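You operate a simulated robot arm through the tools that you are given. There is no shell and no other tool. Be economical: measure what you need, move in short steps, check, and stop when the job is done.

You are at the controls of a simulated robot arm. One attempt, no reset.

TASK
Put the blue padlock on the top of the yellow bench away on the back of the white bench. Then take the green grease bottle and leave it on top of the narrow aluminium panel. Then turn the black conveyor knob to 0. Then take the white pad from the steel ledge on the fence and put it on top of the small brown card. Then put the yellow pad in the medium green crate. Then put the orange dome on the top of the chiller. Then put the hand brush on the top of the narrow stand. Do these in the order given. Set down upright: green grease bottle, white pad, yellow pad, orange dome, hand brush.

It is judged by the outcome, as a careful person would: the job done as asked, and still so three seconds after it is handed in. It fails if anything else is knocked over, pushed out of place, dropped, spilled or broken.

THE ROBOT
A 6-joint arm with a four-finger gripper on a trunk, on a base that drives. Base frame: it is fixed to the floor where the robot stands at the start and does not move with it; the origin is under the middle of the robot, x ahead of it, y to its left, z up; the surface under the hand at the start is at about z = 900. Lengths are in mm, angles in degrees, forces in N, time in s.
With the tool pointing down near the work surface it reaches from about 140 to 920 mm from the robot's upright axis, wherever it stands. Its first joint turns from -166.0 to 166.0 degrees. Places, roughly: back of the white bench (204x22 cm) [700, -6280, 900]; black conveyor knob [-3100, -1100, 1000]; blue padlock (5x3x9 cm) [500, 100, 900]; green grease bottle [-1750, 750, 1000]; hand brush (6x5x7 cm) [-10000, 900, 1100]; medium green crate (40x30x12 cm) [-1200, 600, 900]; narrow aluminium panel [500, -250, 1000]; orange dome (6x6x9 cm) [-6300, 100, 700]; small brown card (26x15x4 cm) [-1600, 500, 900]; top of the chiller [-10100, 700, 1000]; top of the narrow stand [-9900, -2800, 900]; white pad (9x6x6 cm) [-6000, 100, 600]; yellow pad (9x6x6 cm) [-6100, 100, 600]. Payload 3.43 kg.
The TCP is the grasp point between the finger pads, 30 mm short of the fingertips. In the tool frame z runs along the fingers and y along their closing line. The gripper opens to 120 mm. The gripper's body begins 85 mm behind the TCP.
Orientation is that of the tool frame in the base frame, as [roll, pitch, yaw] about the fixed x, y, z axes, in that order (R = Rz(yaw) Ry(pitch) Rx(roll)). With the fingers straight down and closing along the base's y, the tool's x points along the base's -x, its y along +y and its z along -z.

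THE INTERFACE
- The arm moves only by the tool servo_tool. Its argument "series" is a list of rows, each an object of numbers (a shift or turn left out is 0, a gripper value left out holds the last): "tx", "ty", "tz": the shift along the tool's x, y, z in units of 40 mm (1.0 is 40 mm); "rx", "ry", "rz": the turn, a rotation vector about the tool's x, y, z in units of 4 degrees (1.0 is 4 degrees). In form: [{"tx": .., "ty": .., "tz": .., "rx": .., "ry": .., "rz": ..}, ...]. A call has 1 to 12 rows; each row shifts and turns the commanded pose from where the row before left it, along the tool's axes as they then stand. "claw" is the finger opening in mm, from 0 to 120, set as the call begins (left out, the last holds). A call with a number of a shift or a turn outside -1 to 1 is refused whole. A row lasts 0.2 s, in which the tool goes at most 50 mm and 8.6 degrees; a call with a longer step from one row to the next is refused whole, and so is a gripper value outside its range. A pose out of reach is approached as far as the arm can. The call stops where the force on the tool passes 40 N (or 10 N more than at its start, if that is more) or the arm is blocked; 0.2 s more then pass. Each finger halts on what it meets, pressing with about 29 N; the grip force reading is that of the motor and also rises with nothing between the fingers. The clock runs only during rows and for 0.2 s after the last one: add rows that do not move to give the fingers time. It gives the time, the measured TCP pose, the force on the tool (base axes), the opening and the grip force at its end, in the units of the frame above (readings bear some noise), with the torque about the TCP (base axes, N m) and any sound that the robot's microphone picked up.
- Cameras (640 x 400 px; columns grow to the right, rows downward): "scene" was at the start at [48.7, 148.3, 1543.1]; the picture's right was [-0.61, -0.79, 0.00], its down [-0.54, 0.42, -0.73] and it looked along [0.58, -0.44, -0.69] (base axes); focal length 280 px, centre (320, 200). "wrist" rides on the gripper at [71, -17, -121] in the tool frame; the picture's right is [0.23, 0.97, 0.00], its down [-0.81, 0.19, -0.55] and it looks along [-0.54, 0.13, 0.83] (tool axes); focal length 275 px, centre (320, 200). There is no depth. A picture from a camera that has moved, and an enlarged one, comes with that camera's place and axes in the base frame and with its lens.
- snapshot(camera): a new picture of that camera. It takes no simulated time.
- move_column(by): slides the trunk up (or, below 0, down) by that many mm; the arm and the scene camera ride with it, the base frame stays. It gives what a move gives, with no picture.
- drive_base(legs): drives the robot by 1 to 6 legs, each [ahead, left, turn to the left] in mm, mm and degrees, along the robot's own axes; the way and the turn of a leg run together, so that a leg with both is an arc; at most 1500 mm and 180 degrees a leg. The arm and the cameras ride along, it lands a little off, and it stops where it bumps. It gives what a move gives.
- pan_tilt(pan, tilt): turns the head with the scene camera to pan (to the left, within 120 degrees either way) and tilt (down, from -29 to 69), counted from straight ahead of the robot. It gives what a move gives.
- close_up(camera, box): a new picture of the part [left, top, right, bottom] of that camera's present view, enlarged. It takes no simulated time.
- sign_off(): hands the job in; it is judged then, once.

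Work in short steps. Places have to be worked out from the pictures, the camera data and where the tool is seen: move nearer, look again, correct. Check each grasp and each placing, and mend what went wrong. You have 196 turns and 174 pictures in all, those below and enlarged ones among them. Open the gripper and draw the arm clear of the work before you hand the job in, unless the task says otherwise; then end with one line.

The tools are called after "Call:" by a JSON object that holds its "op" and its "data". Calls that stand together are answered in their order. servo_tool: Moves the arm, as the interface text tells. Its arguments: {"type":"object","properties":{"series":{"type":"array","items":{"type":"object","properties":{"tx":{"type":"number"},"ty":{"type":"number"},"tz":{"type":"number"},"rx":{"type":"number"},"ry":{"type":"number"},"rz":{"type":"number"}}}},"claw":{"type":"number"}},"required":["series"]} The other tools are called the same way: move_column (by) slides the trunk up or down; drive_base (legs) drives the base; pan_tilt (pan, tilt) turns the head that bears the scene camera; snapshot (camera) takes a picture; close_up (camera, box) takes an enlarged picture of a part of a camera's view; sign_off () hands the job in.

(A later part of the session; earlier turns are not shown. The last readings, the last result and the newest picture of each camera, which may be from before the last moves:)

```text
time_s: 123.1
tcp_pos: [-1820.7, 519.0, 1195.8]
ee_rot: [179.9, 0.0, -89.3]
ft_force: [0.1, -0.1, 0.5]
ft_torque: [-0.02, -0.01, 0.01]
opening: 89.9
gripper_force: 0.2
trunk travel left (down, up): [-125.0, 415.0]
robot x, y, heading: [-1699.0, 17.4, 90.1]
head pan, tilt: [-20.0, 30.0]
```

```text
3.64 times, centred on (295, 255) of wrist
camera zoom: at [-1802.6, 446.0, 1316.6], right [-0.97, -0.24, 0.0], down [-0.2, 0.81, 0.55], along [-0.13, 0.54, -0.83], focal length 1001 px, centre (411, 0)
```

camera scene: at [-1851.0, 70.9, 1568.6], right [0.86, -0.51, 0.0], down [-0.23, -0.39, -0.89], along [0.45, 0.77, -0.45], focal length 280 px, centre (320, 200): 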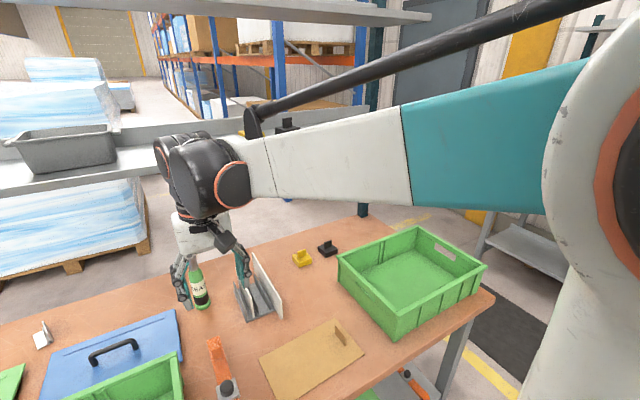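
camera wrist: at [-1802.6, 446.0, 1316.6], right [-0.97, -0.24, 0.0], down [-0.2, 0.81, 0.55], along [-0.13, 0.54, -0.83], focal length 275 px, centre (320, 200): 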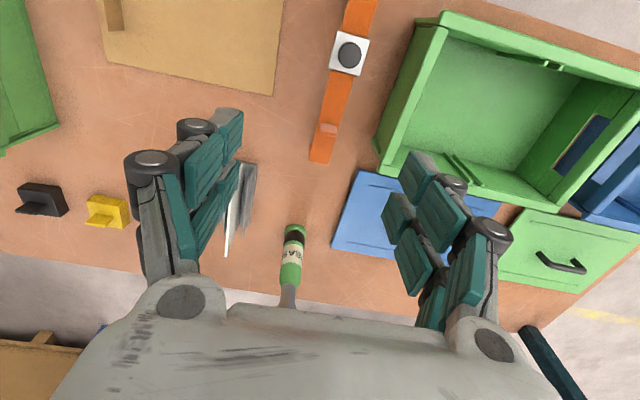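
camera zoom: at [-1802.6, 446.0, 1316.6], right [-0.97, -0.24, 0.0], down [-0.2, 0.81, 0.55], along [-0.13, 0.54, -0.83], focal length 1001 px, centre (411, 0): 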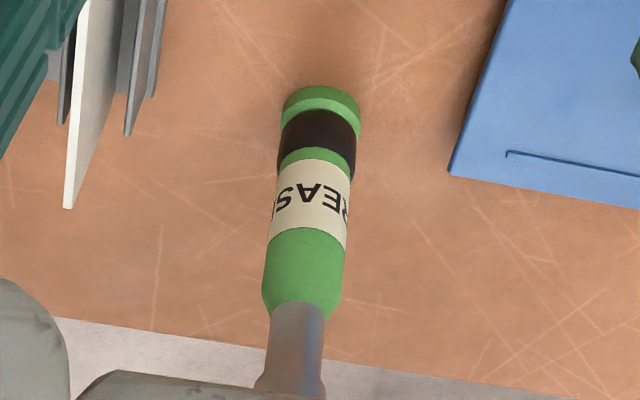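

The bottle's axis is near [-1841, 800], about 50 mm in diameter, with its top at z≈1075 and shoulder at 1015. I'll move above it at this height and look again.

Call:
{"op": "servo_tool", "data": {"series": [{"tx": -1, "ty": 0.25}, {"tx": -1, "ty": 0.25}, {"tx": -1}, {"tx": -1}, {"tx": -1}, {"tx": -1}]}}

Call:
{"op": "snapshot", "data": {"camera": "wrist"}}

Call:
{"op": "snapshot", "data": {"camera": "scene"}}

```text
time_s: 124.5
tcp_pos: [-1841.9, 759.7, 1195.3]
ee_rot: [180.0, -0.1, -89.2]
ft_force: [-0.2, 11.3, -16.7]
ft_torque: [-2.54, 0.32, 0.19]
opening: 89.8
gripper_force: 0.1
trunk travel left (down, up): [-125.0, 415.0]
robot x, y, heading: [-1706.4, 12.3, 89.8]
head pan, tilt: [-20.0, 30.0]
```

```text
135 pictures are left
camera wrist: at [-1825.0, 686.5, 1316.3], right [-0.97, -0.24, 0.0], down [-0.2, 0.81, 0.55], along [-0.13, 0.54, -0.83], focal length 275 px, centre (320, 200)
```

wrist: 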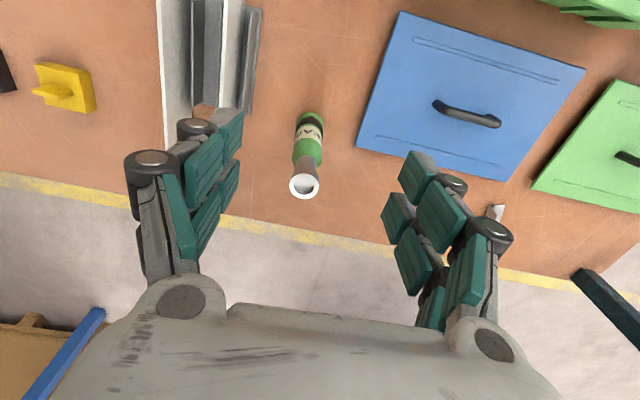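

```text
134 pictures are left
camera scene: at [-1866.4, 77.4, 1563.2], right [0.94, -0.34, 0.0], down [-0.17, -0.47, -0.87], along [0.3, 0.81, -0.5], focal length 280 px, centre (320, 200)
```

scene: 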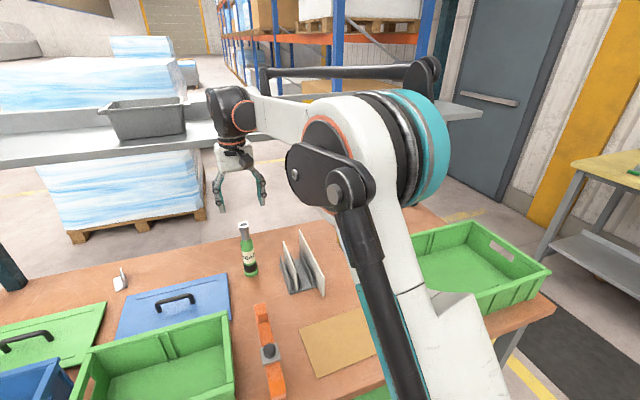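

The force reading is unexpectedly high, so I'll wait a moment and re-read it before moving on.

Call:
{"op": "servo_tool", "data": {"series": [{}, {}]}}

Call:
{"op": "close_up", "data": {"camera": "scene", "box": [160, 60, 320, 290]}}

```text
time_s: 125.1
tcp_pos: [-1841.8, 759.2, 1197.2]
ee_rot: [180.0, -0.1, -89.2]
ft_force: [-0.8, -2.2, -8.3]
ft_torque: [-0.07, 0.12, -0.03]
opening: 90.0
gripper_force: 0.1
trunk travel left (down, up): [-125.0, 415.0]
robot x, y, heading: [-1699.8, 12.1, 89.9]
head pan, tilt: [-20.0, 30.0]
```

```text
1.74 times, centred on (240, 175) of scene
camera zoom: at [-1866.5, 77.3, 1563.2], right [0.94, -0.34, 0.0], down [-0.17, -0.47, -0.87], along [0.3, 0.81, -0.5], focal length 488 px, centre (459, 244)
```

zoom: 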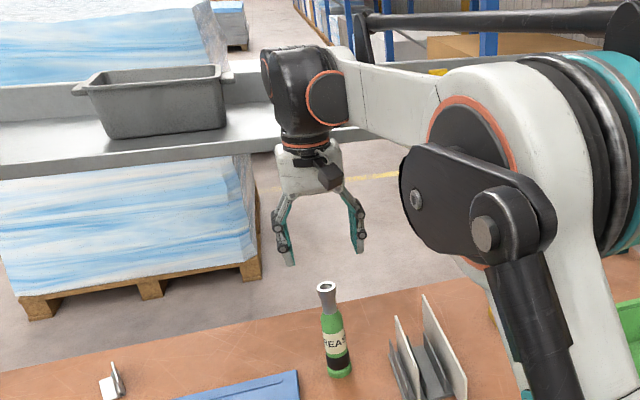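

The readings fit better if this table top is at z≈850. That puts the bottle's axis at [-1842, 845] with its top at about 1042. The wrist was touching the shelf edge, so I'll back off, descend to TCP z≈970 and approach horizontally under the shelf.

Call:
{"op": "servo_tool", "data": {"series": [{"tx": 1}, {"tx": 1}, {"tx": 1}, {"tx": 1}, {"tx": 0.5, "tz": 0.9}, {"tz": 1}, {"tz": 1}, {"tz": 1}, {"tz": 1}, {"tz": 0.75}]}}

Call:
{"op": "snapshot", "data": {"camera": "wrist"}}

Call:
{"op": "snapshot", "data": {"camera": "scene"}}

```text
time_s: 127.3
tcp_pos: [-1840.5, 579.0, 971.2]
ee_rot: [-179.9, 0.1, -89.2]
ft_force: [0.0, -0.7, -1.1]
ft_torque: [0.01, 0.03, -0.01]
opening: 89.9
gripper_force: 0.1
trunk travel left (down, up): [-125.0, 415.0]
robot x, y, heading: [-1697.4, 12.2, 90.0]
head pan, tilt: [-20.0, 30.0]
```

```text
132 pictures are left
camera wrist: at [-1822.0, 506.0, 1090.9], right [-0.97, -0.24, 0.0], down [-0.2, 0.81, 0.55], along [-0.13, 0.54, -0.83], focal length 275 px, centre (320, 200)
```

wrist: 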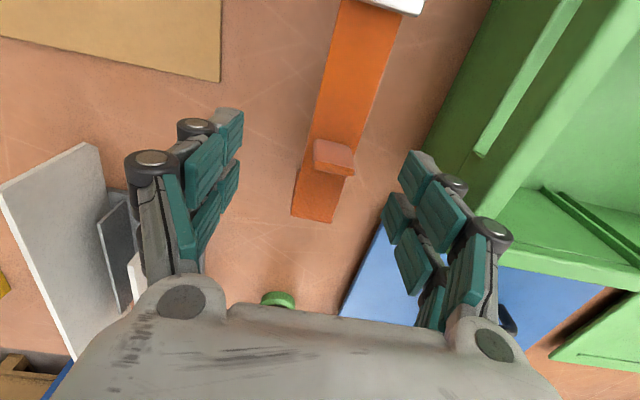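

```text
131 pictures are left
camera scene: at [-1866.4, 77.1, 1563.2], right [0.94, -0.34, 0.0], down [-0.17, -0.47, -0.87], along [0.3, 0.81, -0.5], focal length 280 px, centre (320, 200)
```

scene: 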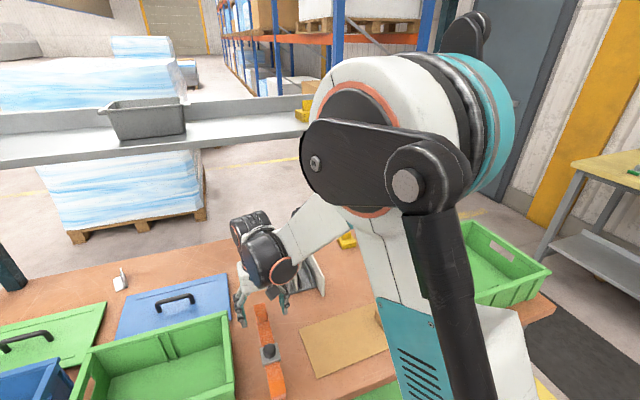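

The table at z=850 and the bottle axis at about [-1840, 846] are confirmed. I'll narrow the fingers to 76 mm and approach straight along +y.

Call:
{"op": "servo_tool", "data": {"series": [{"tx": -0.9, "ty": -0.013}, {"tx": -0.9, "ty": -0.013}, {"tx": -0.9, "ty": -0.013}, {"tx": -0.9, "ty": -0.013}], "claw": 76}}

Call:
{"op": "snapshot", "data": {"camera": "wrist"}}

Call:
{"op": "snapshot", "data": {"camera": "scene"}}

```text
time_s: 128.3
tcp_pos: [-1842.3, 724.5, 970.4]
ee_rot: [-180.0, -0.1, -89.2]
ft_force: [-0.8, 1.6, 0.4]
ft_torque: [-0.01, -0.01, -0.02]
opening: 75.7
gripper_force: 0.1
trunk travel left (down, up): [-125.0, 415.0]
robot x, y, heading: [-1703.9, 11.2, 90.0]
head pan, tilt: [-20.0, 30.0]
```

```text
130 pictures are left
camera wrist: at [-1824.0, 651.5, 1090.9], right [-0.97, -0.24, 0.0], down [-0.2, 0.81, 0.55], along [-0.13, 0.54, -0.83], focal length 275 px, centre (320, 200)
```

wrist: 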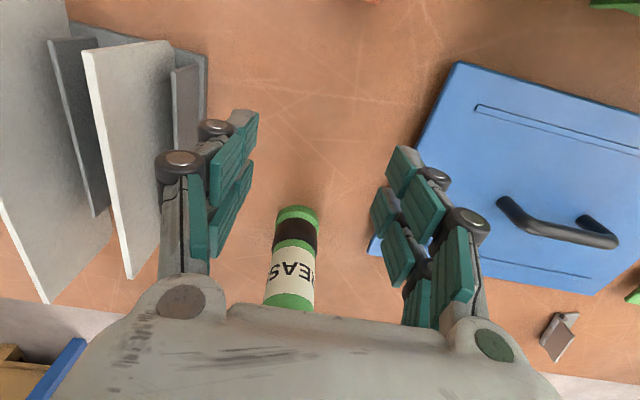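

```text
129 pictures are left
camera scene: at [-1866.4, 77.2, 1563.2], right [0.94, -0.34, 0.0], down [-0.17, -0.47, -0.87], along [0.3, 0.81, -0.5], focal length 280 px, centre (320, 200)
```

scene: 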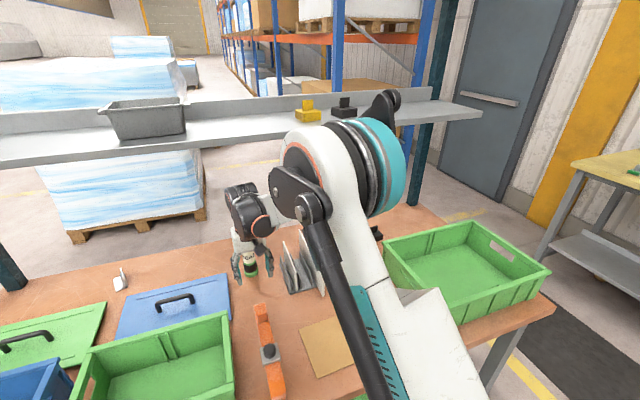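

The bottle is centred and the rack clears the finger by about 20 mm. I'll advance the last 121 mm slowly.

Call:
{"op": "servo_tool", "data": {"series": [{"tx": -0.8, "ty": -0.013}, {"tx": -0.8, "ty": -0.013}, {"tx": -0.7, "ty": -0.013}, {"tx": -0.7, "ty": -0.01}]}}

Call:
{"op": "snapshot", "data": {"camera": "wrist"}}

Call:
{"op": "close_up", "data": {"camera": "scene", "box": [170, 120, 350, 300]}}

```text
time_s: 129.3
tcp_pos: [-1840.7, 844.8, 969.5]
ee_rot: [180.0, 0.0, -89.1]
ft_force: [-0.6, 0.6, 0.7]
ft_torque: [0.0, -0.03, 0.02]
opening: 75.7
gripper_force: 0.0
trunk travel left (down, up): [-125.0, 415.0]
robot x, y, heading: [-1699.4, 9.0, 89.9]
head pan, tilt: [-20.0, 30.0]
```

```text
128 pictures are left
camera wrist: at [-1822.9, 771.8, 1090.1], right [-0.97, -0.24, 0.0], down [-0.2, 0.81, 0.55], along [-0.13, 0.54, -0.83], focal length 275 px, centre (320, 200)
```

wrist: 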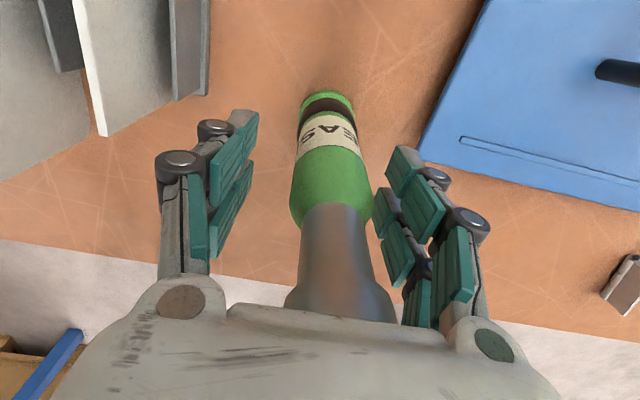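

```text
2.22 times, centred on (260, 210) of scene
camera zoom: at [-1866.4, 77.0, 1563.2], right [0.94, -0.34, 0.0], down [-0.17, -0.47, -0.87], along [0.3, 0.81, -0.5], focal length 623 px, centre (453, 178)
```

zoom: 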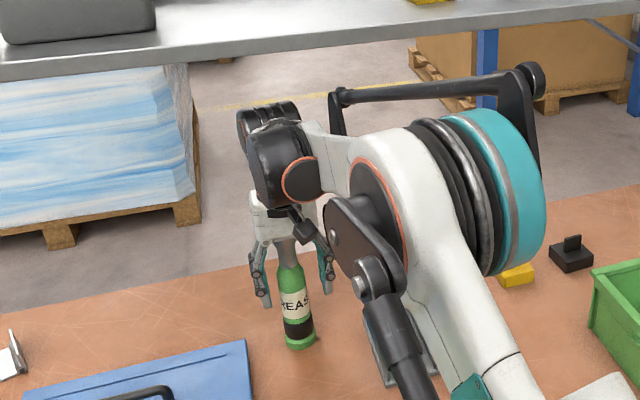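

The bottle is between the pads. Now I'll close and lift slightly.

Call:
{"op": "servo_tool", "data": {"series": [{}, {}, {}, {"tz": -0.2}, {"tz": -0.3}], "claw": 30}}

Call:
{"op": "snapshot", "data": {"camera": "wrist"}}

Call:
{"op": "close_up", "data": {"camera": "scene", "box": [170, 120, 350, 300]}}

```text
time_s: 130.5
tcp_pos: [-1841.1, 844.0, 990.4]
ee_rot: [-180.0, 0.0, -89.1]
ft_force: [-0.9, -1.0, -2.9]
ft_torque: [0.0, 0.01, -0.02]
opening: 37.5
gripper_force: 29.0
trunk travel left (down, up): [-125.0, 415.0]
robot x, y, heading: [-1701.6, 13.9, 89.9]
head pan, tilt: [-20.0, 30.0]
```

```text
126 pictures are left
camera wrist: at [-1822.7, 770.8, 1110.3], right [-0.97, -0.24, 0.0], down [-0.2, 0.81, 0.55], along [-0.13, 0.54, -0.83], focal length 275 px, centre (320, 200)
```

wrist: 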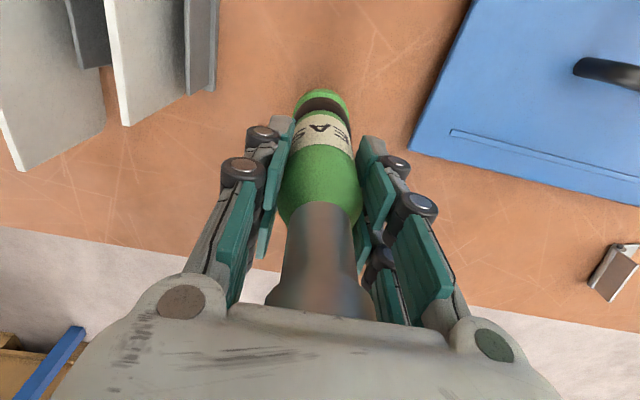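

```text
2.22 times, centred on (260, 210) of scene
camera zoom: at [-1866.4, 77.2, 1563.3], right [0.94, -0.34, 0.0], down [-0.17, -0.47, -0.87], along [0.3, 0.81, -0.5], focal length 623 px, centre (453, 178)
```

zoom: 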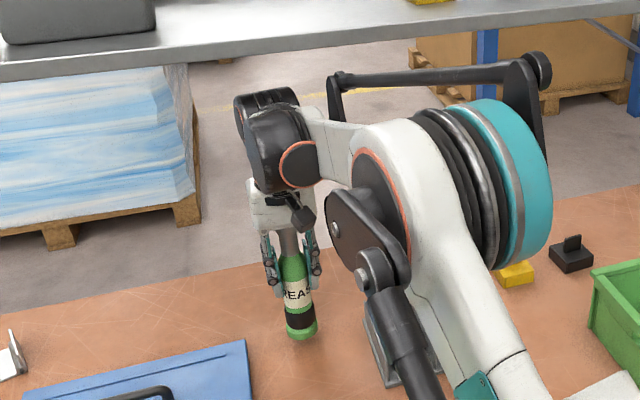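

The bottle is held upright and clear of the table. I'll draw it back from under the shelf, then raise it.

Call:
{"op": "servo_tool", "data": {"series": [{"tx": 0.8}, {"tx": 0.8}, {"tx": 0.8}, {"tx": 0.8}, {"tx": 0.7, "tz": -0.7}, {"tx": 0.7, "tz": -0.7}, {"tx": 0.7, "tz": -0.8}, {"tx": 0.7, "tz": -0.8}, {"tx": 0.7, "tz": -0.8}, {"tx": 0.5, "tz": -0.8}, {"tz": -0.7}]}}

Call:
{"op": "snapshot", "data": {"camera": "scene"}}

```text
time_s: 132.9
tcp_pos: [-1836.8, 554.4, 1203.3]
ee_rot: [-180.0, 0.0, -89.2]
ft_force: [-0.5, -0.4, -3.8]
ft_torque: [-0.02, 0.02, 0.01]
opening: 37.6
gripper_force: 29.0
trunk travel left (down, up): [-125.0, 415.0]
robot x, y, heading: [-1698.3, 12.4, 90.1]
head pan, tilt: [-20.0, 30.0]
```

```text
124 pictures are left
camera scene: at [-1866.2, 76.7, 1563.3], right [0.94, -0.34, 0.0], down [-0.17, -0.47, -0.87], along [0.3, 0.81, -0.5], focal length 280 px, centre (320, 200)
```

scene: 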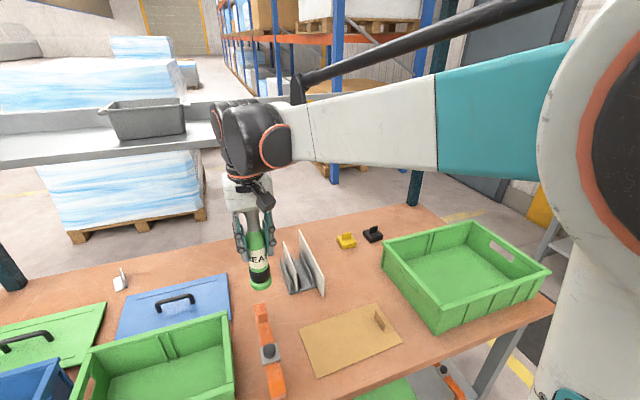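

Held well. Now I'll back away, turn to +x and drive back toward the yellow bench.

Call:
{"op": "drive_base", "data": {"legs": [[-250, 0, 0], [0, 0, -90], [1400, 0, 0]]}}

Call:
{"op": "snapshot", "data": {"camera": "scene"}}

Call:
{"op": "snapshot", "data": {"camera": "wrist"}}

```text
time_s: 145.1
tcp_pos: [239.7, -116.2, 1202.9]
ee_rot: [-180.0, 0.0, -179.2]
ft_force: [0.6, -0.5, -3.7]
ft_torque: [0.01, 0.0, 0.03]
opening: 37.5
gripper_force: 29.1
trunk travel left (down, up): [-125.0, 415.0]
robot x, y, heading: [-303.7, -254.1, -0.0]
head pan, tilt: [-20.0, 30.0]
```

```text
123 pictures are left
camera scene: at [-234.5, -83.8, 1563.2], right [-0.34, -0.94, 0.0], down [-0.47, 0.17, -0.87], along [0.81, -0.3, -0.5], focal length 280 px, centre (320, 200)
```

scene: 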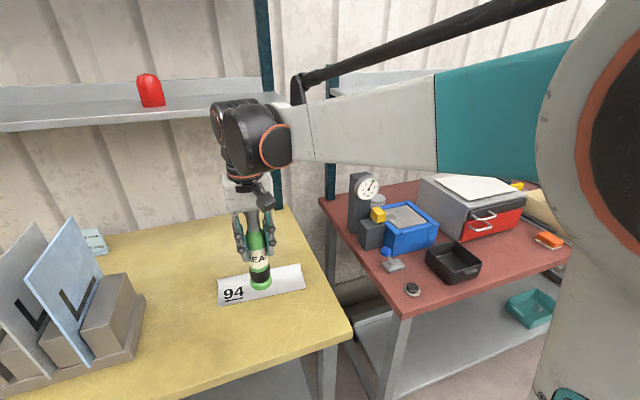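

```text
122 pictures are left
camera wrist: at [168.4, -134.5, 1322.6], right [-0.24, 0.97, 0.0], down [0.81, 0.2, 0.55], along [0.54, 0.13, -0.83], focal length 275 px, centre (320, 200)
```

wrist: 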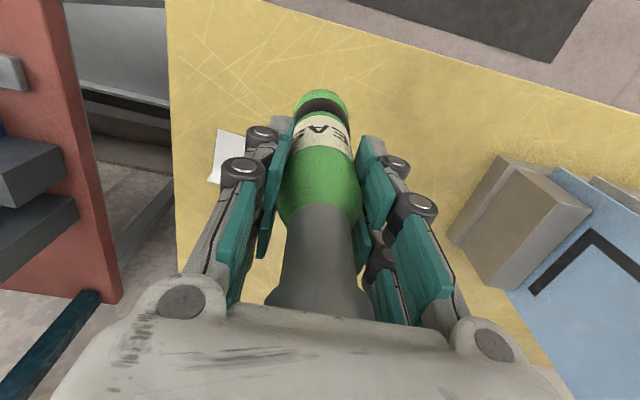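

I'll enlarge the "94" plate and its surroundings to identify the narrow aluminium panel.

Call:
{"op": "close_up", "data": {"camera": "scene", "box": [190, 200, 350, 330]}}

Call:
{"op": "close_up", "data": {"camera": "scene", "box": [0, 180, 190, 390]}}

Call:
{"op": "close_up", "data": {"camera": "scene", "box": [320, 150, 580, 330]}}

```text
3.08 times, centred on (270, 265) of scene
camera zoom: at [-234.5, -83.8, 1563.2], right [-0.34, -0.94, 0.0], down [-0.47, 0.17, -0.87], along [0.81, -0.3, -0.5], focal length 862 px, centre (474, 0)
```

zoom: 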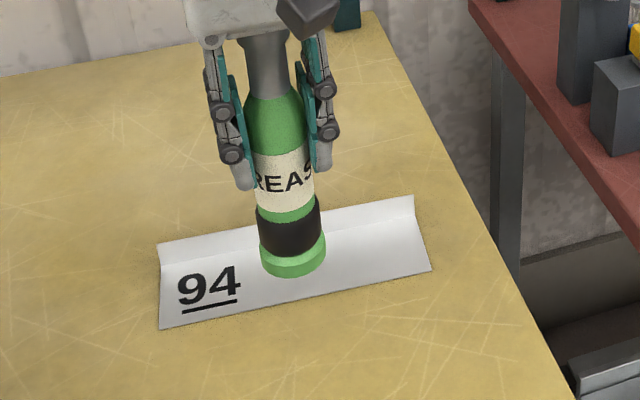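

```text
1.90 times, centred on (95, 285) of scene
camera zoom: at [-234.5, -83.8, 1563.2], right [-0.34, -0.94, 0.0], down [-0.47, 0.17, -0.87], along [0.81, -0.3, -0.5], focal length 534 px, centre (749, 38)
```

zoom: 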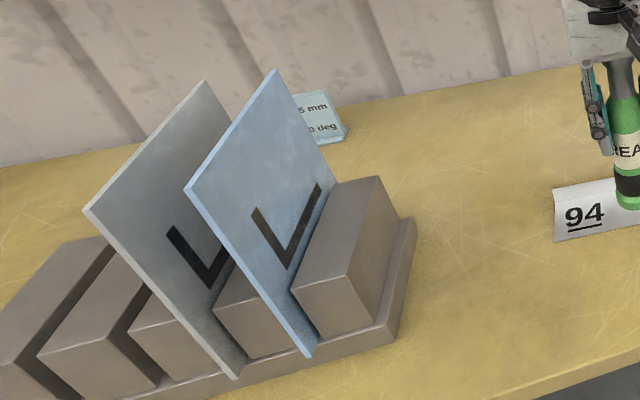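

```text
2.22 times, centred on (450, 240) of scene
camera zoom: at [-234.5, -83.8, 1563.2], right [-0.34, -0.94, 0.0], down [-0.47, 0.17, -0.87], along [0.81, -0.3, -0.5], focal length 623 px, centre (31, 111)
```

zoom: 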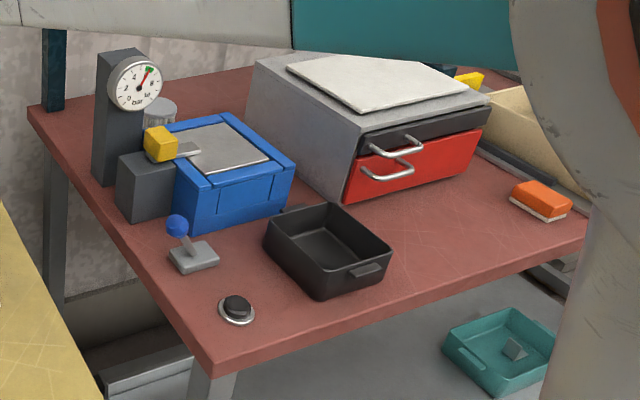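

The bent "94" plate must be the narrow aluminium panel. Its flat part is about 255×75 mm, centred near [392, -135], with a raised flange behind. I'll bring the bottle above its flat part.

Call:
{"op": "servo_tool", "data": {"series": [{"tx": -0.95, "ty": -0.2}, {"tx": -0.95, "ty": -0.2}, {"tx": -0.95, "ty": -0.2}, {"tx": -0.93, "ty": -0.2}, {"tz": 0.8}, {"tz": 0.8}, {"tz": 0.8}, {"tz": 0.6}]}}

Call:
{"op": "snapshot", "data": {"camera": "scene"}}

Call:
{"op": "snapshot", "data": {"camera": "wrist"}}

```text
time_s: 146.9
tcp_pos: [390.7, -143.5, 1084.2]
ee_rot: [-179.9, 0.0, -179.2]
ft_force: [-0.7, 0.0, -2.7]
ft_torque: [-0.02, 0.04, -0.03]
opening: 37.5
gripper_force: 28.4
trunk travel left (down, up): [-125.0, 415.0]
robot x, y, heading: [-302.1, -250.1, -0.1]
head pan, tilt: [-20.0, 30.0]
```

```text
118 pictures are left
camera scene: at [-234.2, -83.8, 1563.2], right [-0.34, -0.94, 0.0], down [-0.47, 0.17, -0.87], along [0.81, -0.3, -0.5], focal length 280 px, centre (320, 200)
```

scene: 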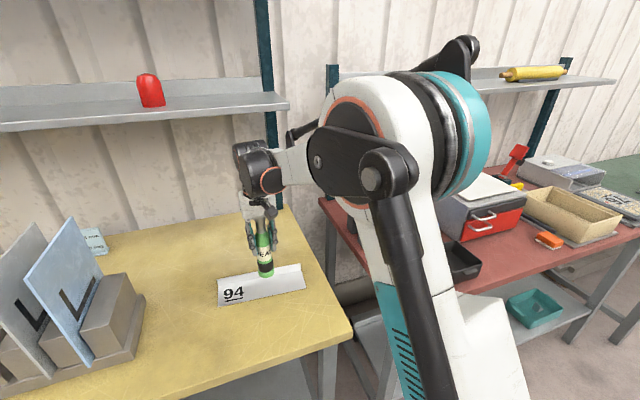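

```text
117 pictures are left
camera wrist: at [319.9, -163.3, 1204.4], right [-0.24, 0.97, 0.0], down [0.81, 0.2, 0.55], along [0.54, 0.13, -0.83], focal length 275 px, centre (320, 200)
```

wrist: 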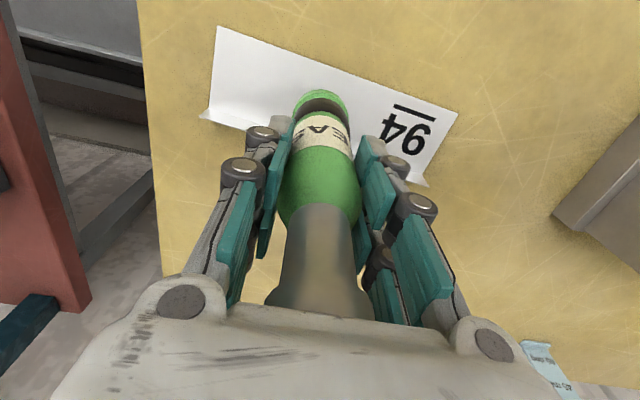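

The bottle's base is centred over the flat (front edge x≈356, fold x≈432). I'll lower to just above, then feel for contact.

Call:
{"op": "servo_tool", "data": {"series": [{"tz": 0.5}, {"tz": 0.5}, {"tz": 0.25}]}}

Call:
{"op": "close_up", "data": {"camera": "scene", "box": [190, 200, 350, 330]}}

```text
time_s: 147.7
tcp_pos: [391.1, -144.1, 1033.1]
ee_rot: [179.9, 0.1, -179.1]
ft_force: [0.3, 0.7, -2.7]
ft_torque: [0.01, -0.01, 0.0]
opening: 37.2
gripper_force: 28.8
trunk travel left (down, up): [-125.0, 415.0]
robot x, y, heading: [-304.8, -253.5, -0.3]
head pan, tilt: [-20.0, 30.0]
```

```text
3.08 times, centred on (270, 265) of scene
camera zoom: at [-234.3, -83.9, 1563.2], right [-0.34, -0.94, 0.0], down [-0.47, 0.17, -0.87], along [0.81, -0.3, -0.5], focal length 862 px, centre (474, 0)
```

zoom: 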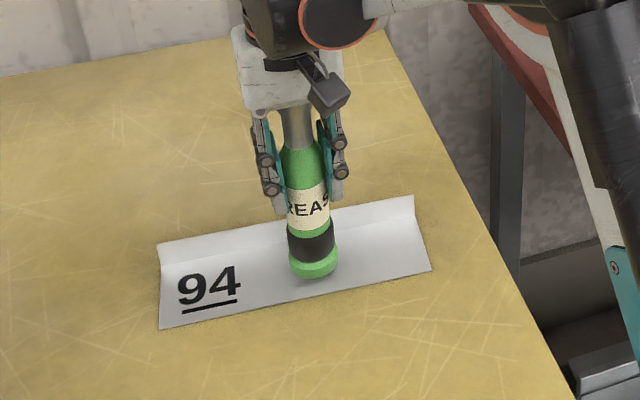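

The placing looks centred. I'll feel for contact in small steps.

Call:
{"op": "servo_tool", "data": {"series": [{"tz": 0.08}, {"tz": 0.06}, {"tz": 0.05}, {"tz": 0.04}]}}

```text
time_s: 148.7
tcp_pos: [391.8, -143.4, 1023.6]
ee_rot: [180.0, 0.0, -179.2]
ft_force: [1.5, 0.1, -3.0]
ft_torque: [0.05, 0.01, 0.03]
opening: 37.0
gripper_force: 28.5
trunk travel left (down, up): [-125.0, 415.0]
robot x, y, heading: [-302.9, -247.8, -0.4]
head pan, tilt: [-20.0, 30.0]
```

No contact yet, so I'll continue down in millimetre steps.

Call:
{"op": "servo_tool", "data": {"series": [{"tz": 0.03}, {"tz": 0.03}, {"tz": 0.03}]}}

```text
time_s: 149.5
tcp_pos: [390.3, -144.2, 1021.8]
ee_rot: [179.9, 0.1, -179.2]
ft_force: [2.7, 0.3, 24.2]
ft_torque: [0.02, -0.15, -0.1]
opening: 37.7
gripper_force: 28.9
trunk travel left (down, up): [-125.0, 415.0]
robot x, y, heading: [-301.2, -249.6, -0.1]
head pan, tilt: [-20.0, 30.0]
```

Contact made. I'll relieve it slightly, open, and rise straight up clear of the neck.

Call:
{"op": "servo_tool", "data": {"series": [{"tz": -0.03}, {}, {}, {}, {"tz": -0.5}, {"tz": -0.8}, {"tz": -0.9}, {"tz": -1}, {"tz": -1}], "claw": 76}}

Call:
{"op": "close_up", "data": {"camera": "scene", "box": [190, 200, 350, 330]}}

Call:
{"op": "snapshot", "data": {"camera": "wrist"}}

```text
time_s: 151.5
tcp_pos: [392.9, -147.6, 1189.9]
ee_rot: [180.0, 0.0, -179.2]
ft_force: [0.9, -0.6, 0.1]
ft_torque: [0.01, -0.04, -0.01]
opening: 75.9
gripper_force: 0.0
trunk travel left (down, up): [-125.0, 415.0]
robot x, y, heading: [-302.5, -248.2, -0.3]
head pan, tilt: [-20.0, 30.0]
```

```text
3.08 times, centred on (270, 265) of scene
camera zoom: at [-234.9, -84.0, 1563.3], right [-0.34, -0.94, 0.0], down [-0.47, 0.17, -0.87], along [0.81, -0.3, -0.5], focal length 862 px, centre (474, 0)
```

zoom: 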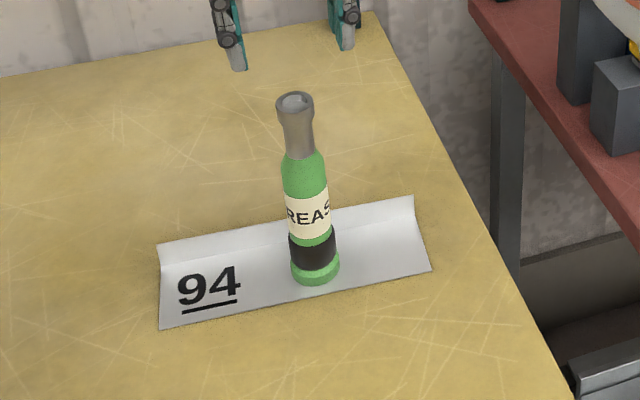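

```text
114 pictures are left
camera wrist: at [321.5, -166.6, 1310.4], right [-0.24, 0.97, 0.0], down [0.81, 0.2, 0.55], along [0.54, 0.13, -0.83], focal length 275 px, centre (320, 200)
```

wrist: 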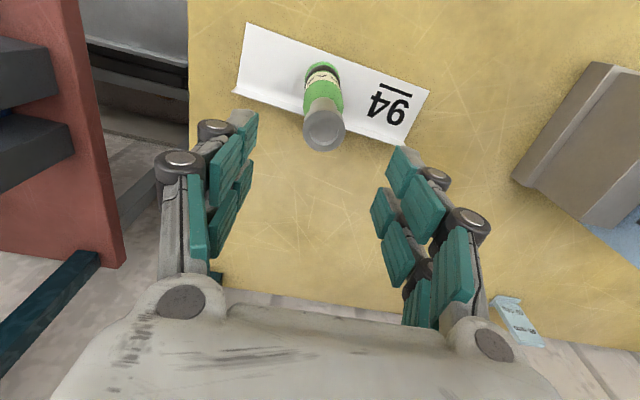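

The bottle stands upright on the panel. I'll retract the arm, turn round and drive toward the conveyor knob.

Call:
{"op": "servo_tool", "data": {"series": [{"tx": 0.9}, {"tx": 0.9}, {"tx": 0.9}, {"tx": 0.9}, {"tx": 0.9}]}}

Call:
{"op": "drive_base", "data": {"legs": [[0, 0, 180], [1500, 0, 0], [100, 0, 0]]}}

Call:
{"op": "pan_tilt", "data": {"pan": 20, "tilt": 20}}

Call:
{"op": "snapshot", "data": {"camera": "scene"}}

```text
time_s: 152.7
tcp_pos: [210.4, -147.5, 1187.0]
ee_rot: [179.9, -0.1, -179.2]
ft_force: [0.1, -0.5, 1.4]
ft_torque: [-0.02, 0.0, 0.01]
opening: 75.8
gripper_force: 0.1
trunk travel left (down, up): [-125.0, 415.0]
robot x, y, heading: [-303.7, -251.0, -0.1]
head pan, tilt: [-20.0, 30.0]
```

```text
time_s: 168.2
tcp_pos: [-2451.0, -222.1, 1186.5]
ee_rot: [-180.0, 0.0, -2.9]
ft_force: [-1.1, 0.8, -0.1]
ft_torque: [-0.01, -0.03, 0.01]
opening: 75.9
gripper_force: 0.0
trunk travel left (down, up): [-125.0, 415.0]
robot x, y, heading: [-1929.7, -147.8, 176.4]
head pan, tilt: [-20.0, 30.0]
```

```text
time_s: 169.3
tcp_pos: [-2449.7, -222.3, 1187.3]
ee_rot: [179.9, 0.0, -2.8]
ft_force: [0.2, 0.6, 0.0]
ft_torque: [0.02, 0.06, 0.02]
opening: 76.0
gripper_force: 0.1
trunk travel left (down, up): [-125.0, 415.0]
robot x, y, heading: [-1928.8, -154.0, 176.3]
head pan, tilt: [20.0, 20.0]
```

```text
113 pictures are left
camera scene: at [-2000.3, -306.9, 1577.3], right [0.49, 0.87, 0.0], down [0.32, -0.18, -0.93], along [-0.81, 0.46, -0.36], focal length 280 px, centre (320, 200)
```

scene: 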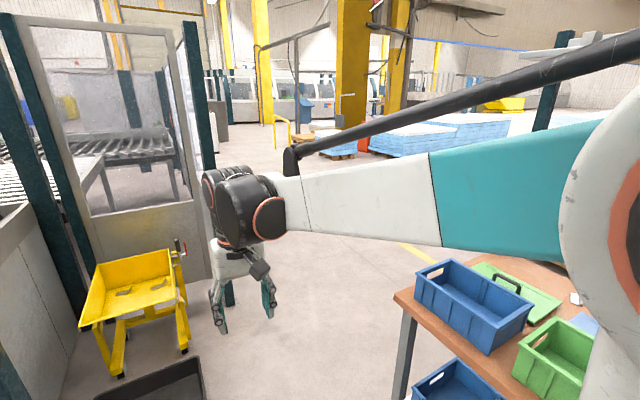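

The arm still limits the head. I'll turn the base left so that the camera faces the conveyor front.

Call:
{"op": "drive_base", "data": {"legs": [[0, 0, 65]]}}

Call:
{"op": "snapshot", "data": {"camera": "scene"}}

```text
time_s: 172.5
tcp_pos: [-2089.5, -649.7, 1187.5]
ee_rot: [179.8, 0.0, 61.7]
ft_force: [0.5, 0.3, 0.7]
ft_torque: [-0.01, -0.03, -0.02]
opening: 76.0
gripper_force: 0.1
trunk travel left (down, up): [-125.0, 415.0]
robot x, y, heading: [-1930.7, -149.6, -119.2]
head pan, tilt: [20.0, 20.0]
```

```text
112 pictures are left
camera scene: at [-1818.0, -285.9, 1578.6], right [-0.58, 0.82, 0.0], down [0.29, 0.2, -0.94], along [-0.77, -0.54, -0.35], focal length 280 px, centre (320, 200)
```

scene: 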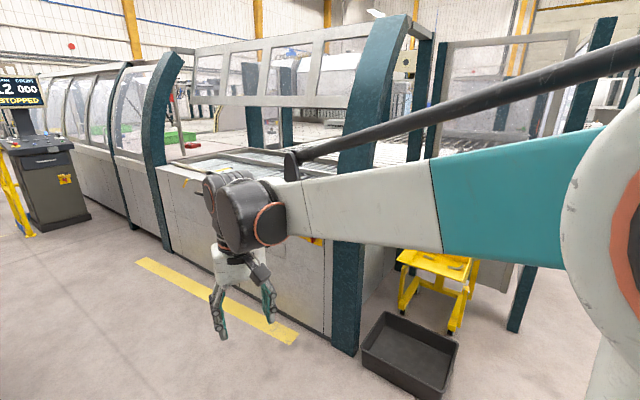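

The knob is hidden behind the arm. I'll stand in front of the machine facing -x and look with both cameras.

Call:
{"op": "drive_base", "data": {"legs": [[0, 0, -61], [300, 0, 0], [0, 850, 0]]}}

Call:
{"op": "snapshot", "data": {"camera": "scene"}}

Call:
{"op": "snapshot", "data": {"camera": "wrist"}}

```text
time_s: 181.3
tcp_pos: [-2737.7, -1106.0, 1187.7]
ee_rot: [179.9, 0.1, 1.3]
ft_force: [-0.2, 0.1, 0.1]
ft_torque: [0.0, 0.0, 0.02]
opening: 76.1
gripper_force: 0.0
trunk travel left (down, up): [-125.0, 415.0]
robot x, y, heading: [-2223.7, -998.3, -179.4]
head pan, tilt: [20.0, 20.0]
```

```text
111 pictures are left
camera scene: at [-2282.2, -1159.2, 1580.2], right [0.42, 0.91, 0.0], down [0.3, -0.14, -0.94], along [-0.86, 0.4, -0.33], focal length 280 px, centre (320, 200)
```

scene: 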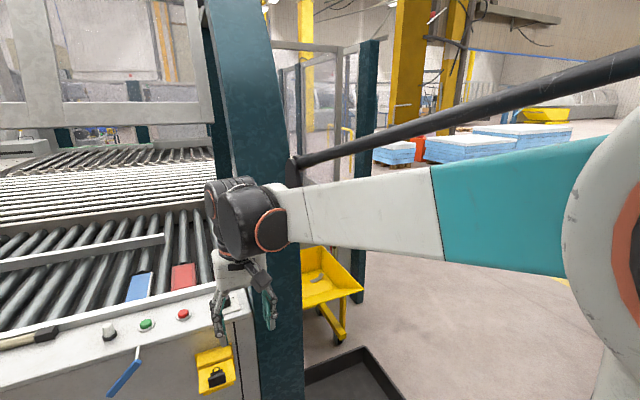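

```text
110 pictures are left
camera wrist: at [-2665.0, -1088.8, 1307.6], right [0.25, -0.97, 0.0], down [-0.81, -0.21, 0.55], along [-0.54, -0.14, -0.83], focal length 275 px, centre (320, 200)
```

wrist: 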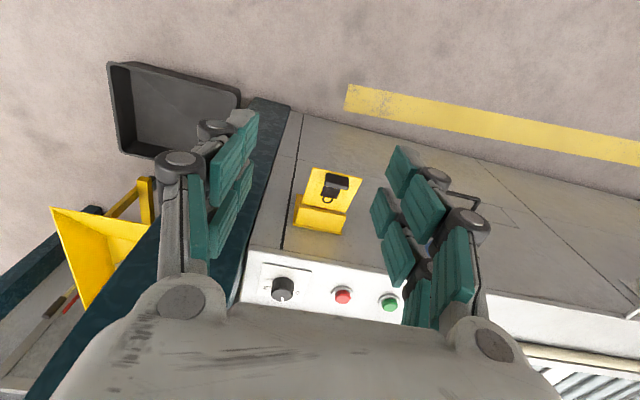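

The black knob is on the top rail, facing up, at wrist pixel (282, 290). I'll zoom in to read the scale.

Call:
{"op": "close_up", "data": {"camera": "wrist", "box": [235, 255, 335, 315]}}

Call:
{"op": "close_up", "data": {"camera": "scene", "box": [80, 260, 280, 400]}}

```text
6.40 times, centred on (285, 285) of wrist
camera zoom: at [-2665.0, -1088.8, 1307.6], right [0.25, -0.97, 0.0], down [-0.81, -0.21, 0.55], along [-0.54, -0.14, -0.83], focal length 1762 px, centre (544, -344)
```

zoom: 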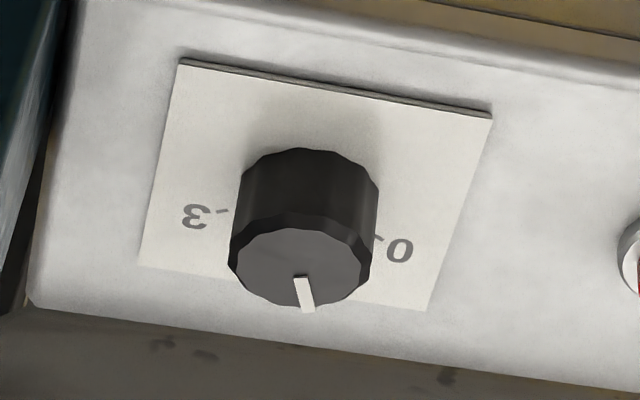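

```text
2.86 times, centred on (180, 330) of scene
camera zoom: at [-2282.2, -1159.2, 1580.2], right [0.42, 0.91, 0.0], down [0.3, -0.14, -0.94], along [-0.86, 0.4, -0.33], focal length 801 px, centre (720, -171)
```

zoom: 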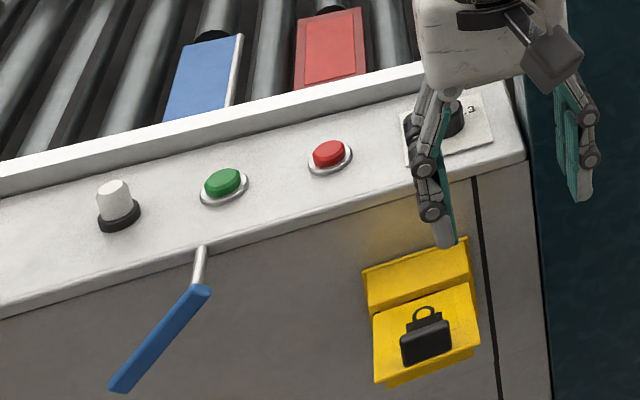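

The scale shows 0 on the -y side and 3 on the +y side, and the pointer reads about 1. So the knob must turn about 38° counter-clockwise seen from above. A pillar stands close on the +y side, so I'll reposition the base to approach from -y with the forearm in front of the machine.

Call:
{"op": "drive_base", "data": {"legs": [[0, 680, 0], [0, 0, -52]]}}

Call:
{"op": "snapshot", "data": {"camera": "scene"}}

```text
time_s: 187.4
tcp_pos: [-2620.1, -1332.1, 1187.6]
ee_rot: [-180.0, -0.1, -50.9]
ft_force: [-1.0, -0.5, -0.1]
ft_torque: [0.0, 0.01, -0.02]
opening: 76.0
gripper_force: 0.0
trunk travel left (down, up): [-125.0, 415.0]
robot x, y, heading: [-2215.1, -1674.3, 128.1]
head pan, tilt: [20.0, 20.0]
```

```text
107 pictures are left
camera scene: at [-2382.5, -1722.5, 1580.6], right [0.97, 0.22, 0.0], down [0.07, -0.32, -0.94], along [-0.21, 0.92, -0.33], focal length 280 px, centre (320, 200)
```

scene: 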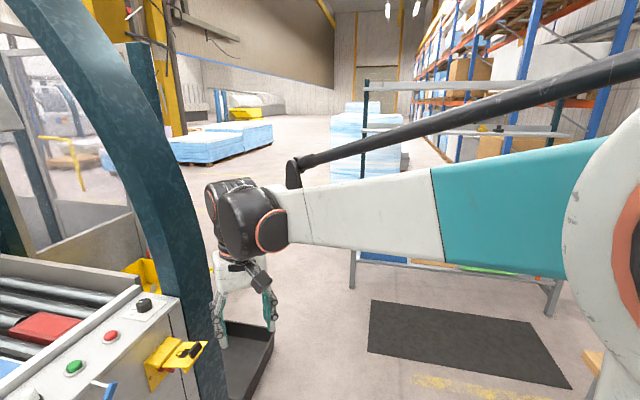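

The knob's base triangulates to [-3100, -1129, 955]. I'll drive closer diagonally, staying clear of the machine front.

Call:
{"op": "drive_base", "data": {"legs": [[300, 240, 0]]}}

Call:
{"op": "snapshot", "data": {"camera": "wrist"}}

Call:
{"op": "snapshot", "data": {"camera": "scene"}}

```text
time_s: 189.8
tcp_pos: [-2996.9, -1244.3, 1186.7]
ee_rot: [180.0, 0.0, -50.7]
ft_force: [0.7, 0.3, -1.0]
ft_torque: [0.03, -0.02, 0.02]
opening: 75.8
gripper_force: 0.1
trunk travel left (down, up): [-125.0, 415.0]
robot x, y, heading: [-2593.4, -1580.4, 128.5]
head pan, tilt: [20.0, 20.0]
```

```text
106 pictures are left
camera wrist: at [-2938.4, -1289.8, 1307.5], right [-0.61, -0.79, 0.0], down [-0.66, 0.51, 0.55], along [-0.44, 0.34, -0.83], focal length 275 px, centre (320, 200)
```

wrist: 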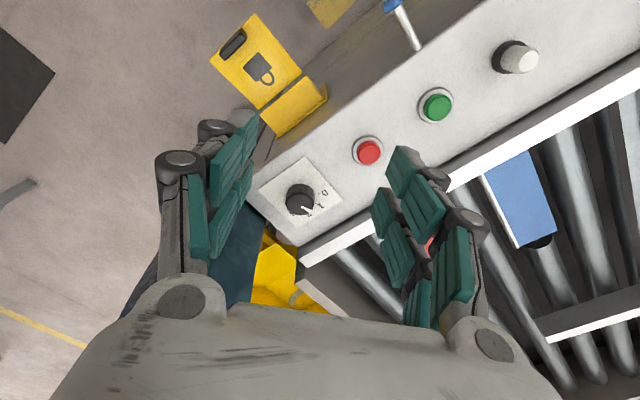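

```text
105 pictures are left
camera scene: at [-2757.2, -1632.8, 1580.6], right [0.97, 0.23, 0.0], down [0.08, -0.32, -0.94], along [-0.22, 0.92, -0.33], focal length 280 px, centre (320, 200)
```

scene: 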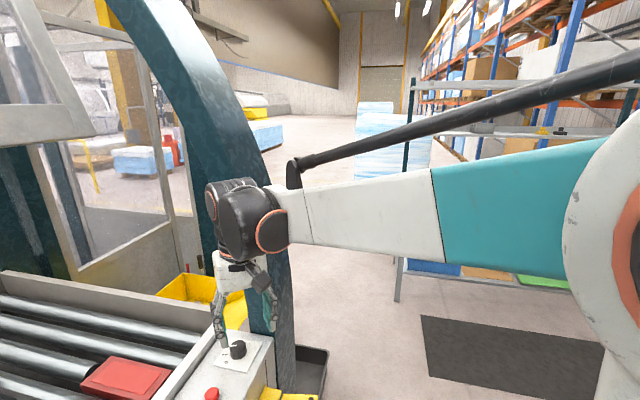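

Call:
{"op": "close_up", "data": {"camera": "wrist", "box": [250, 150, 350, 250]}}

```text
4.00 times, centred on (300, 200) of wrist
camera zoom: at [-2938.4, -1289.8, 1307.5], right [-0.61, -0.79, 0.0], down [-0.66, 0.51, 0.55], along [-0.44, 0.34, -0.83], focal length 1101 px, centre (400, 200)
```

zoom: 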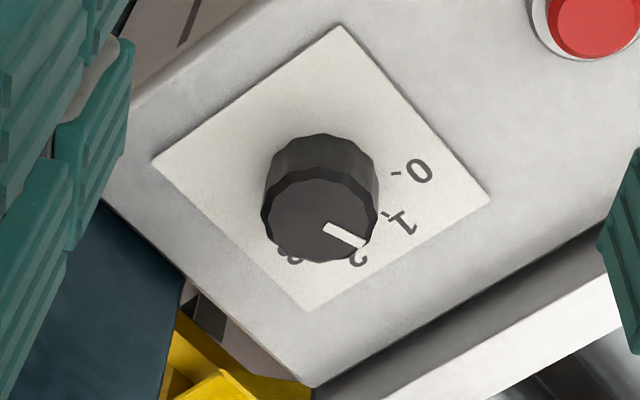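

The pointer sits exactly at 1 (19–20°) and the 0 mark is at 57°, so the turn needed is about 38°. The knob is 41 mm wide with its top at z≈983. I'll move above it, pre-rotate the hand 20° clockwise and descend partway.

Call:
{"op": "servo_tool", "data": {"series": [{"tx": -0.97, "ty": 0.04}, {"tx": -0.97, "ty": 0.04}, {"tx": -0.97, "ty": 0.04}, {"tx": -0.95, "ty": 0.05}, {"rz": 1, "tz": 0.6}, {"rz": 1, "tz": 0.6}, {"rz": 1, "tz": 0.6}, {"rz": 1, "tz": 0.6}, {"rz": 1, "tz": 0.6}], "claw": 62}}

Call:
{"op": "snapshot", "data": {"camera": "wrist"}}

Call:
{"op": "snapshot", "data": {"camera": "scene"}}

```text
time_s: 191.8
tcp_pos: [-3100.5, -1128.7, 1067.7]
ee_rot: [179.9, 0.0, -70.8]
ft_force: [0.2, 1.0, -0.5]
ft_torque: [0.03, -0.01, 0.03]
opening: 62.1
gripper_force: 0.0
trunk travel left (down, up): [-125.0, 415.0]
robot x, y, heading: [-2594.3, -1583.6, 128.3]
head pan, tilt: [20.0, 20.0]
```

```text
103 pictures are left
camera wrist: at [-3060.2, -1193.1, 1187.5], right [-0.84, -0.54, 0.0], down [-0.45, 0.7, 0.55], along [-0.3, 0.47, -0.83], focal length 275 px, centre (320, 200)
```

wrist: 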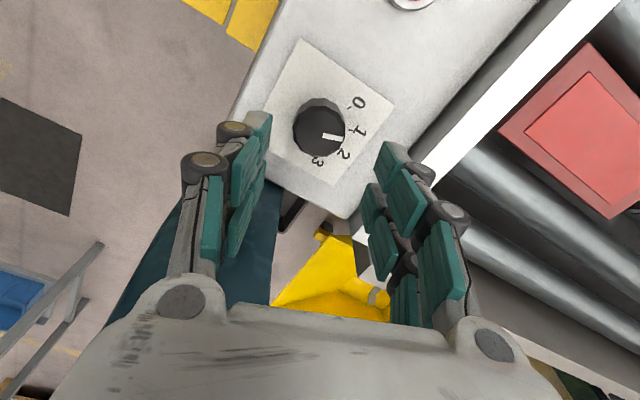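

```text
102 pictures are left
camera scene: at [-2815.2, -1674.6, 1579.3], right [0.52, 0.85, 0.0], down [0.29, -0.18, -0.94], along [-0.8, 0.49, -0.34], focal length 280 px, centre (320, 200)
```

scene: 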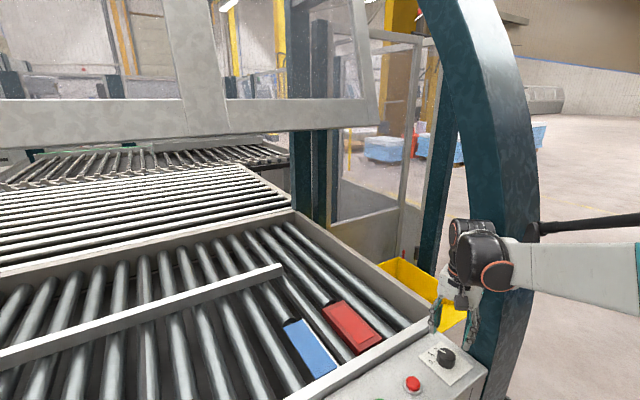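

The knob is well under the hand. I'll shift 3 mm, descend to TCP z≈991 and look before closing.

Call:
{"op": "servo_tool", "data": {"series": [{"tx": 0.08, "tz": 0.5}, {"tz": 0.5}, {"tz": 0.5}, {"tz": 0.4}]}}

Call:
{"op": "snapshot", "data": {"camera": "wrist"}}

Call:
{"op": "close_up", "data": {"camera": "scene", "box": [380, 200, 580, 400]}}

```text
time_s: 192.8
tcp_pos: [-3097.2, -1132.1, 989.8]
ee_rot: [-179.9, 0.0, -70.7]
ft_force: [0.6, 1.1, 0.4]
ft_torque: [-0.01, -0.01, 0.0]
opening: 61.9
gripper_force: 0.1
trunk travel left (down, up): [-125.0, 415.0]
robot x, y, heading: [-2594.0, -1585.1, 128.4]
head pan, tilt: [20.0, 20.0]
```

```text
101 pictures are left
camera wrist: at [-3058.0, -1194.9, 1109.8], right [-0.84, -0.54, 0.0], down [-0.45, 0.7, 0.55], along [-0.3, 0.47, -0.83], focal length 275 px, centre (320, 200)
```

wrist: 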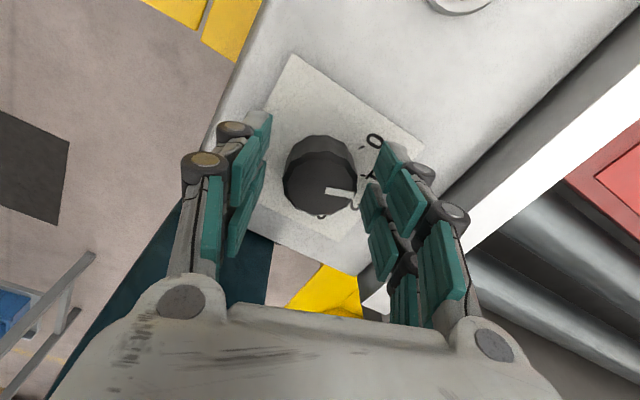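

```text
2.00 times, centred on (480, 300) of scene
camera zoom: at [-2815.1, -1674.7, 1579.3], right [0.52, 0.85, 0.0], down [0.29, -0.18, -0.94], along [-0.8, 0.49, -0.34], focal length 561 px, centre (0, 0)
```

zoom: 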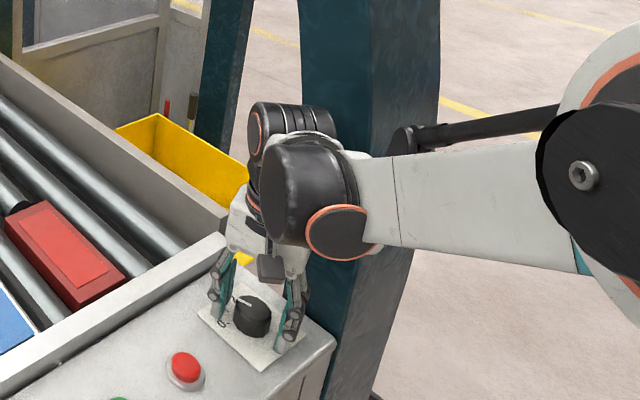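

Good clearance all round. I'll close on the knob.

Call:
{"op": "servo_tool", "data": {"series": [{}, {}, {}], "claw": 25}}

Call:
{"op": "close_up", "data": {"camera": "wrist", "box": [220, 90, 440, 250]}}

```text
time_s: 193.6
tcp_pos: [-3098.8, -1132.3, 989.3]
ee_rot: [-180.0, 0.0, -70.8]
ft_force: [-9.4, -2.5, 2.5]
ft_torque: [-0.07, 0.48, 0.06]
opening: 41.2
gripper_force: 44.7
trunk travel left (down, up): [-125.0, 415.0]
robot x, y, heading: [-2592.1, -1580.3, 128.6]
head pan, tilt: [20.0, 20.0]
```

```text
2.50 times, centred on (330, 170) of wrist
camera zoom: at [-3059.0, -1195.6, 1110.0], right [-0.84, -0.54, 0.0], down [-0.45, 0.7, 0.55], along [-0.3, 0.47, -0.83], focal length 688 px, centre (295, 275)
```

zoom: 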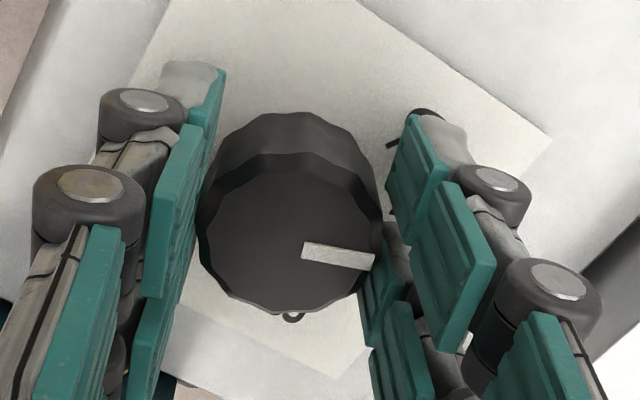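

The knob is gripped at 41 mm. I'll relieve the small side load and turn 38° counter-clockwise from above (negative rz).

Call:
{"op": "servo_tool", "data": {"series": [{"ty": 0.03}, {"rz": -0.95}, {"rz": -0.95}, {"rz": -0.95}, {"rz": -0.95}, {"rz": -0.95}, {"rz": -0.95}, {"rz": -0.95}, {"rz": -0.95}, {"rz": -0.95}, {"rz": -0.95}]}}

Call:
{"op": "close_up", "data": {"camera": "wrist", "box": [220, 90, 440, 250]}}

```text
time_s: 195.2
tcp_pos: [-3097.2, -1131.4, 990.9]
ee_rot: [-179.7, 0.0, -50.1]
ft_force: [2.6, -1.2, -7.6]
ft_torque: [0.38, 0.04, -0.02]
opening: 41.3
gripper_force: 45.2
trunk travel left (down, up): [-125.0, 415.0]
robot x, y, heading: [-2594.0, -1584.0, 128.5]
head pan, tilt: [20.0, 20.0]
stopped in row 7: the force on the tool passed its limit at 40 N (the readings are from after the stop); the commanded pose is now the measured one
```

```text
2.50 times, centred on (330, 170) of wrist
camera zoom: at [-3038.9, -1176.4, 1110.8], right [-0.6, -0.8, 0.0], down [-0.67, 0.5, 0.55], along [-0.44, 0.33, -0.83], focal length 688 px, centre (295, 275)
```

zoom: 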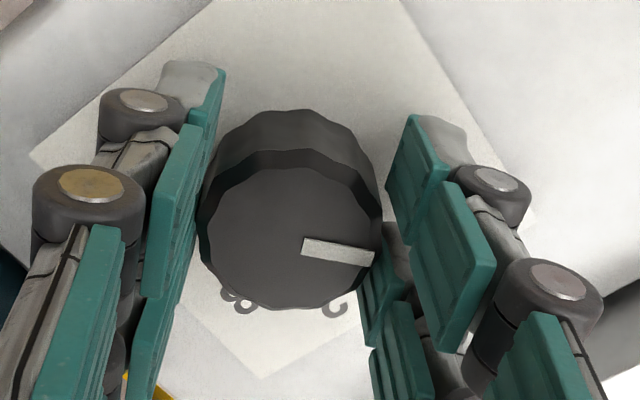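

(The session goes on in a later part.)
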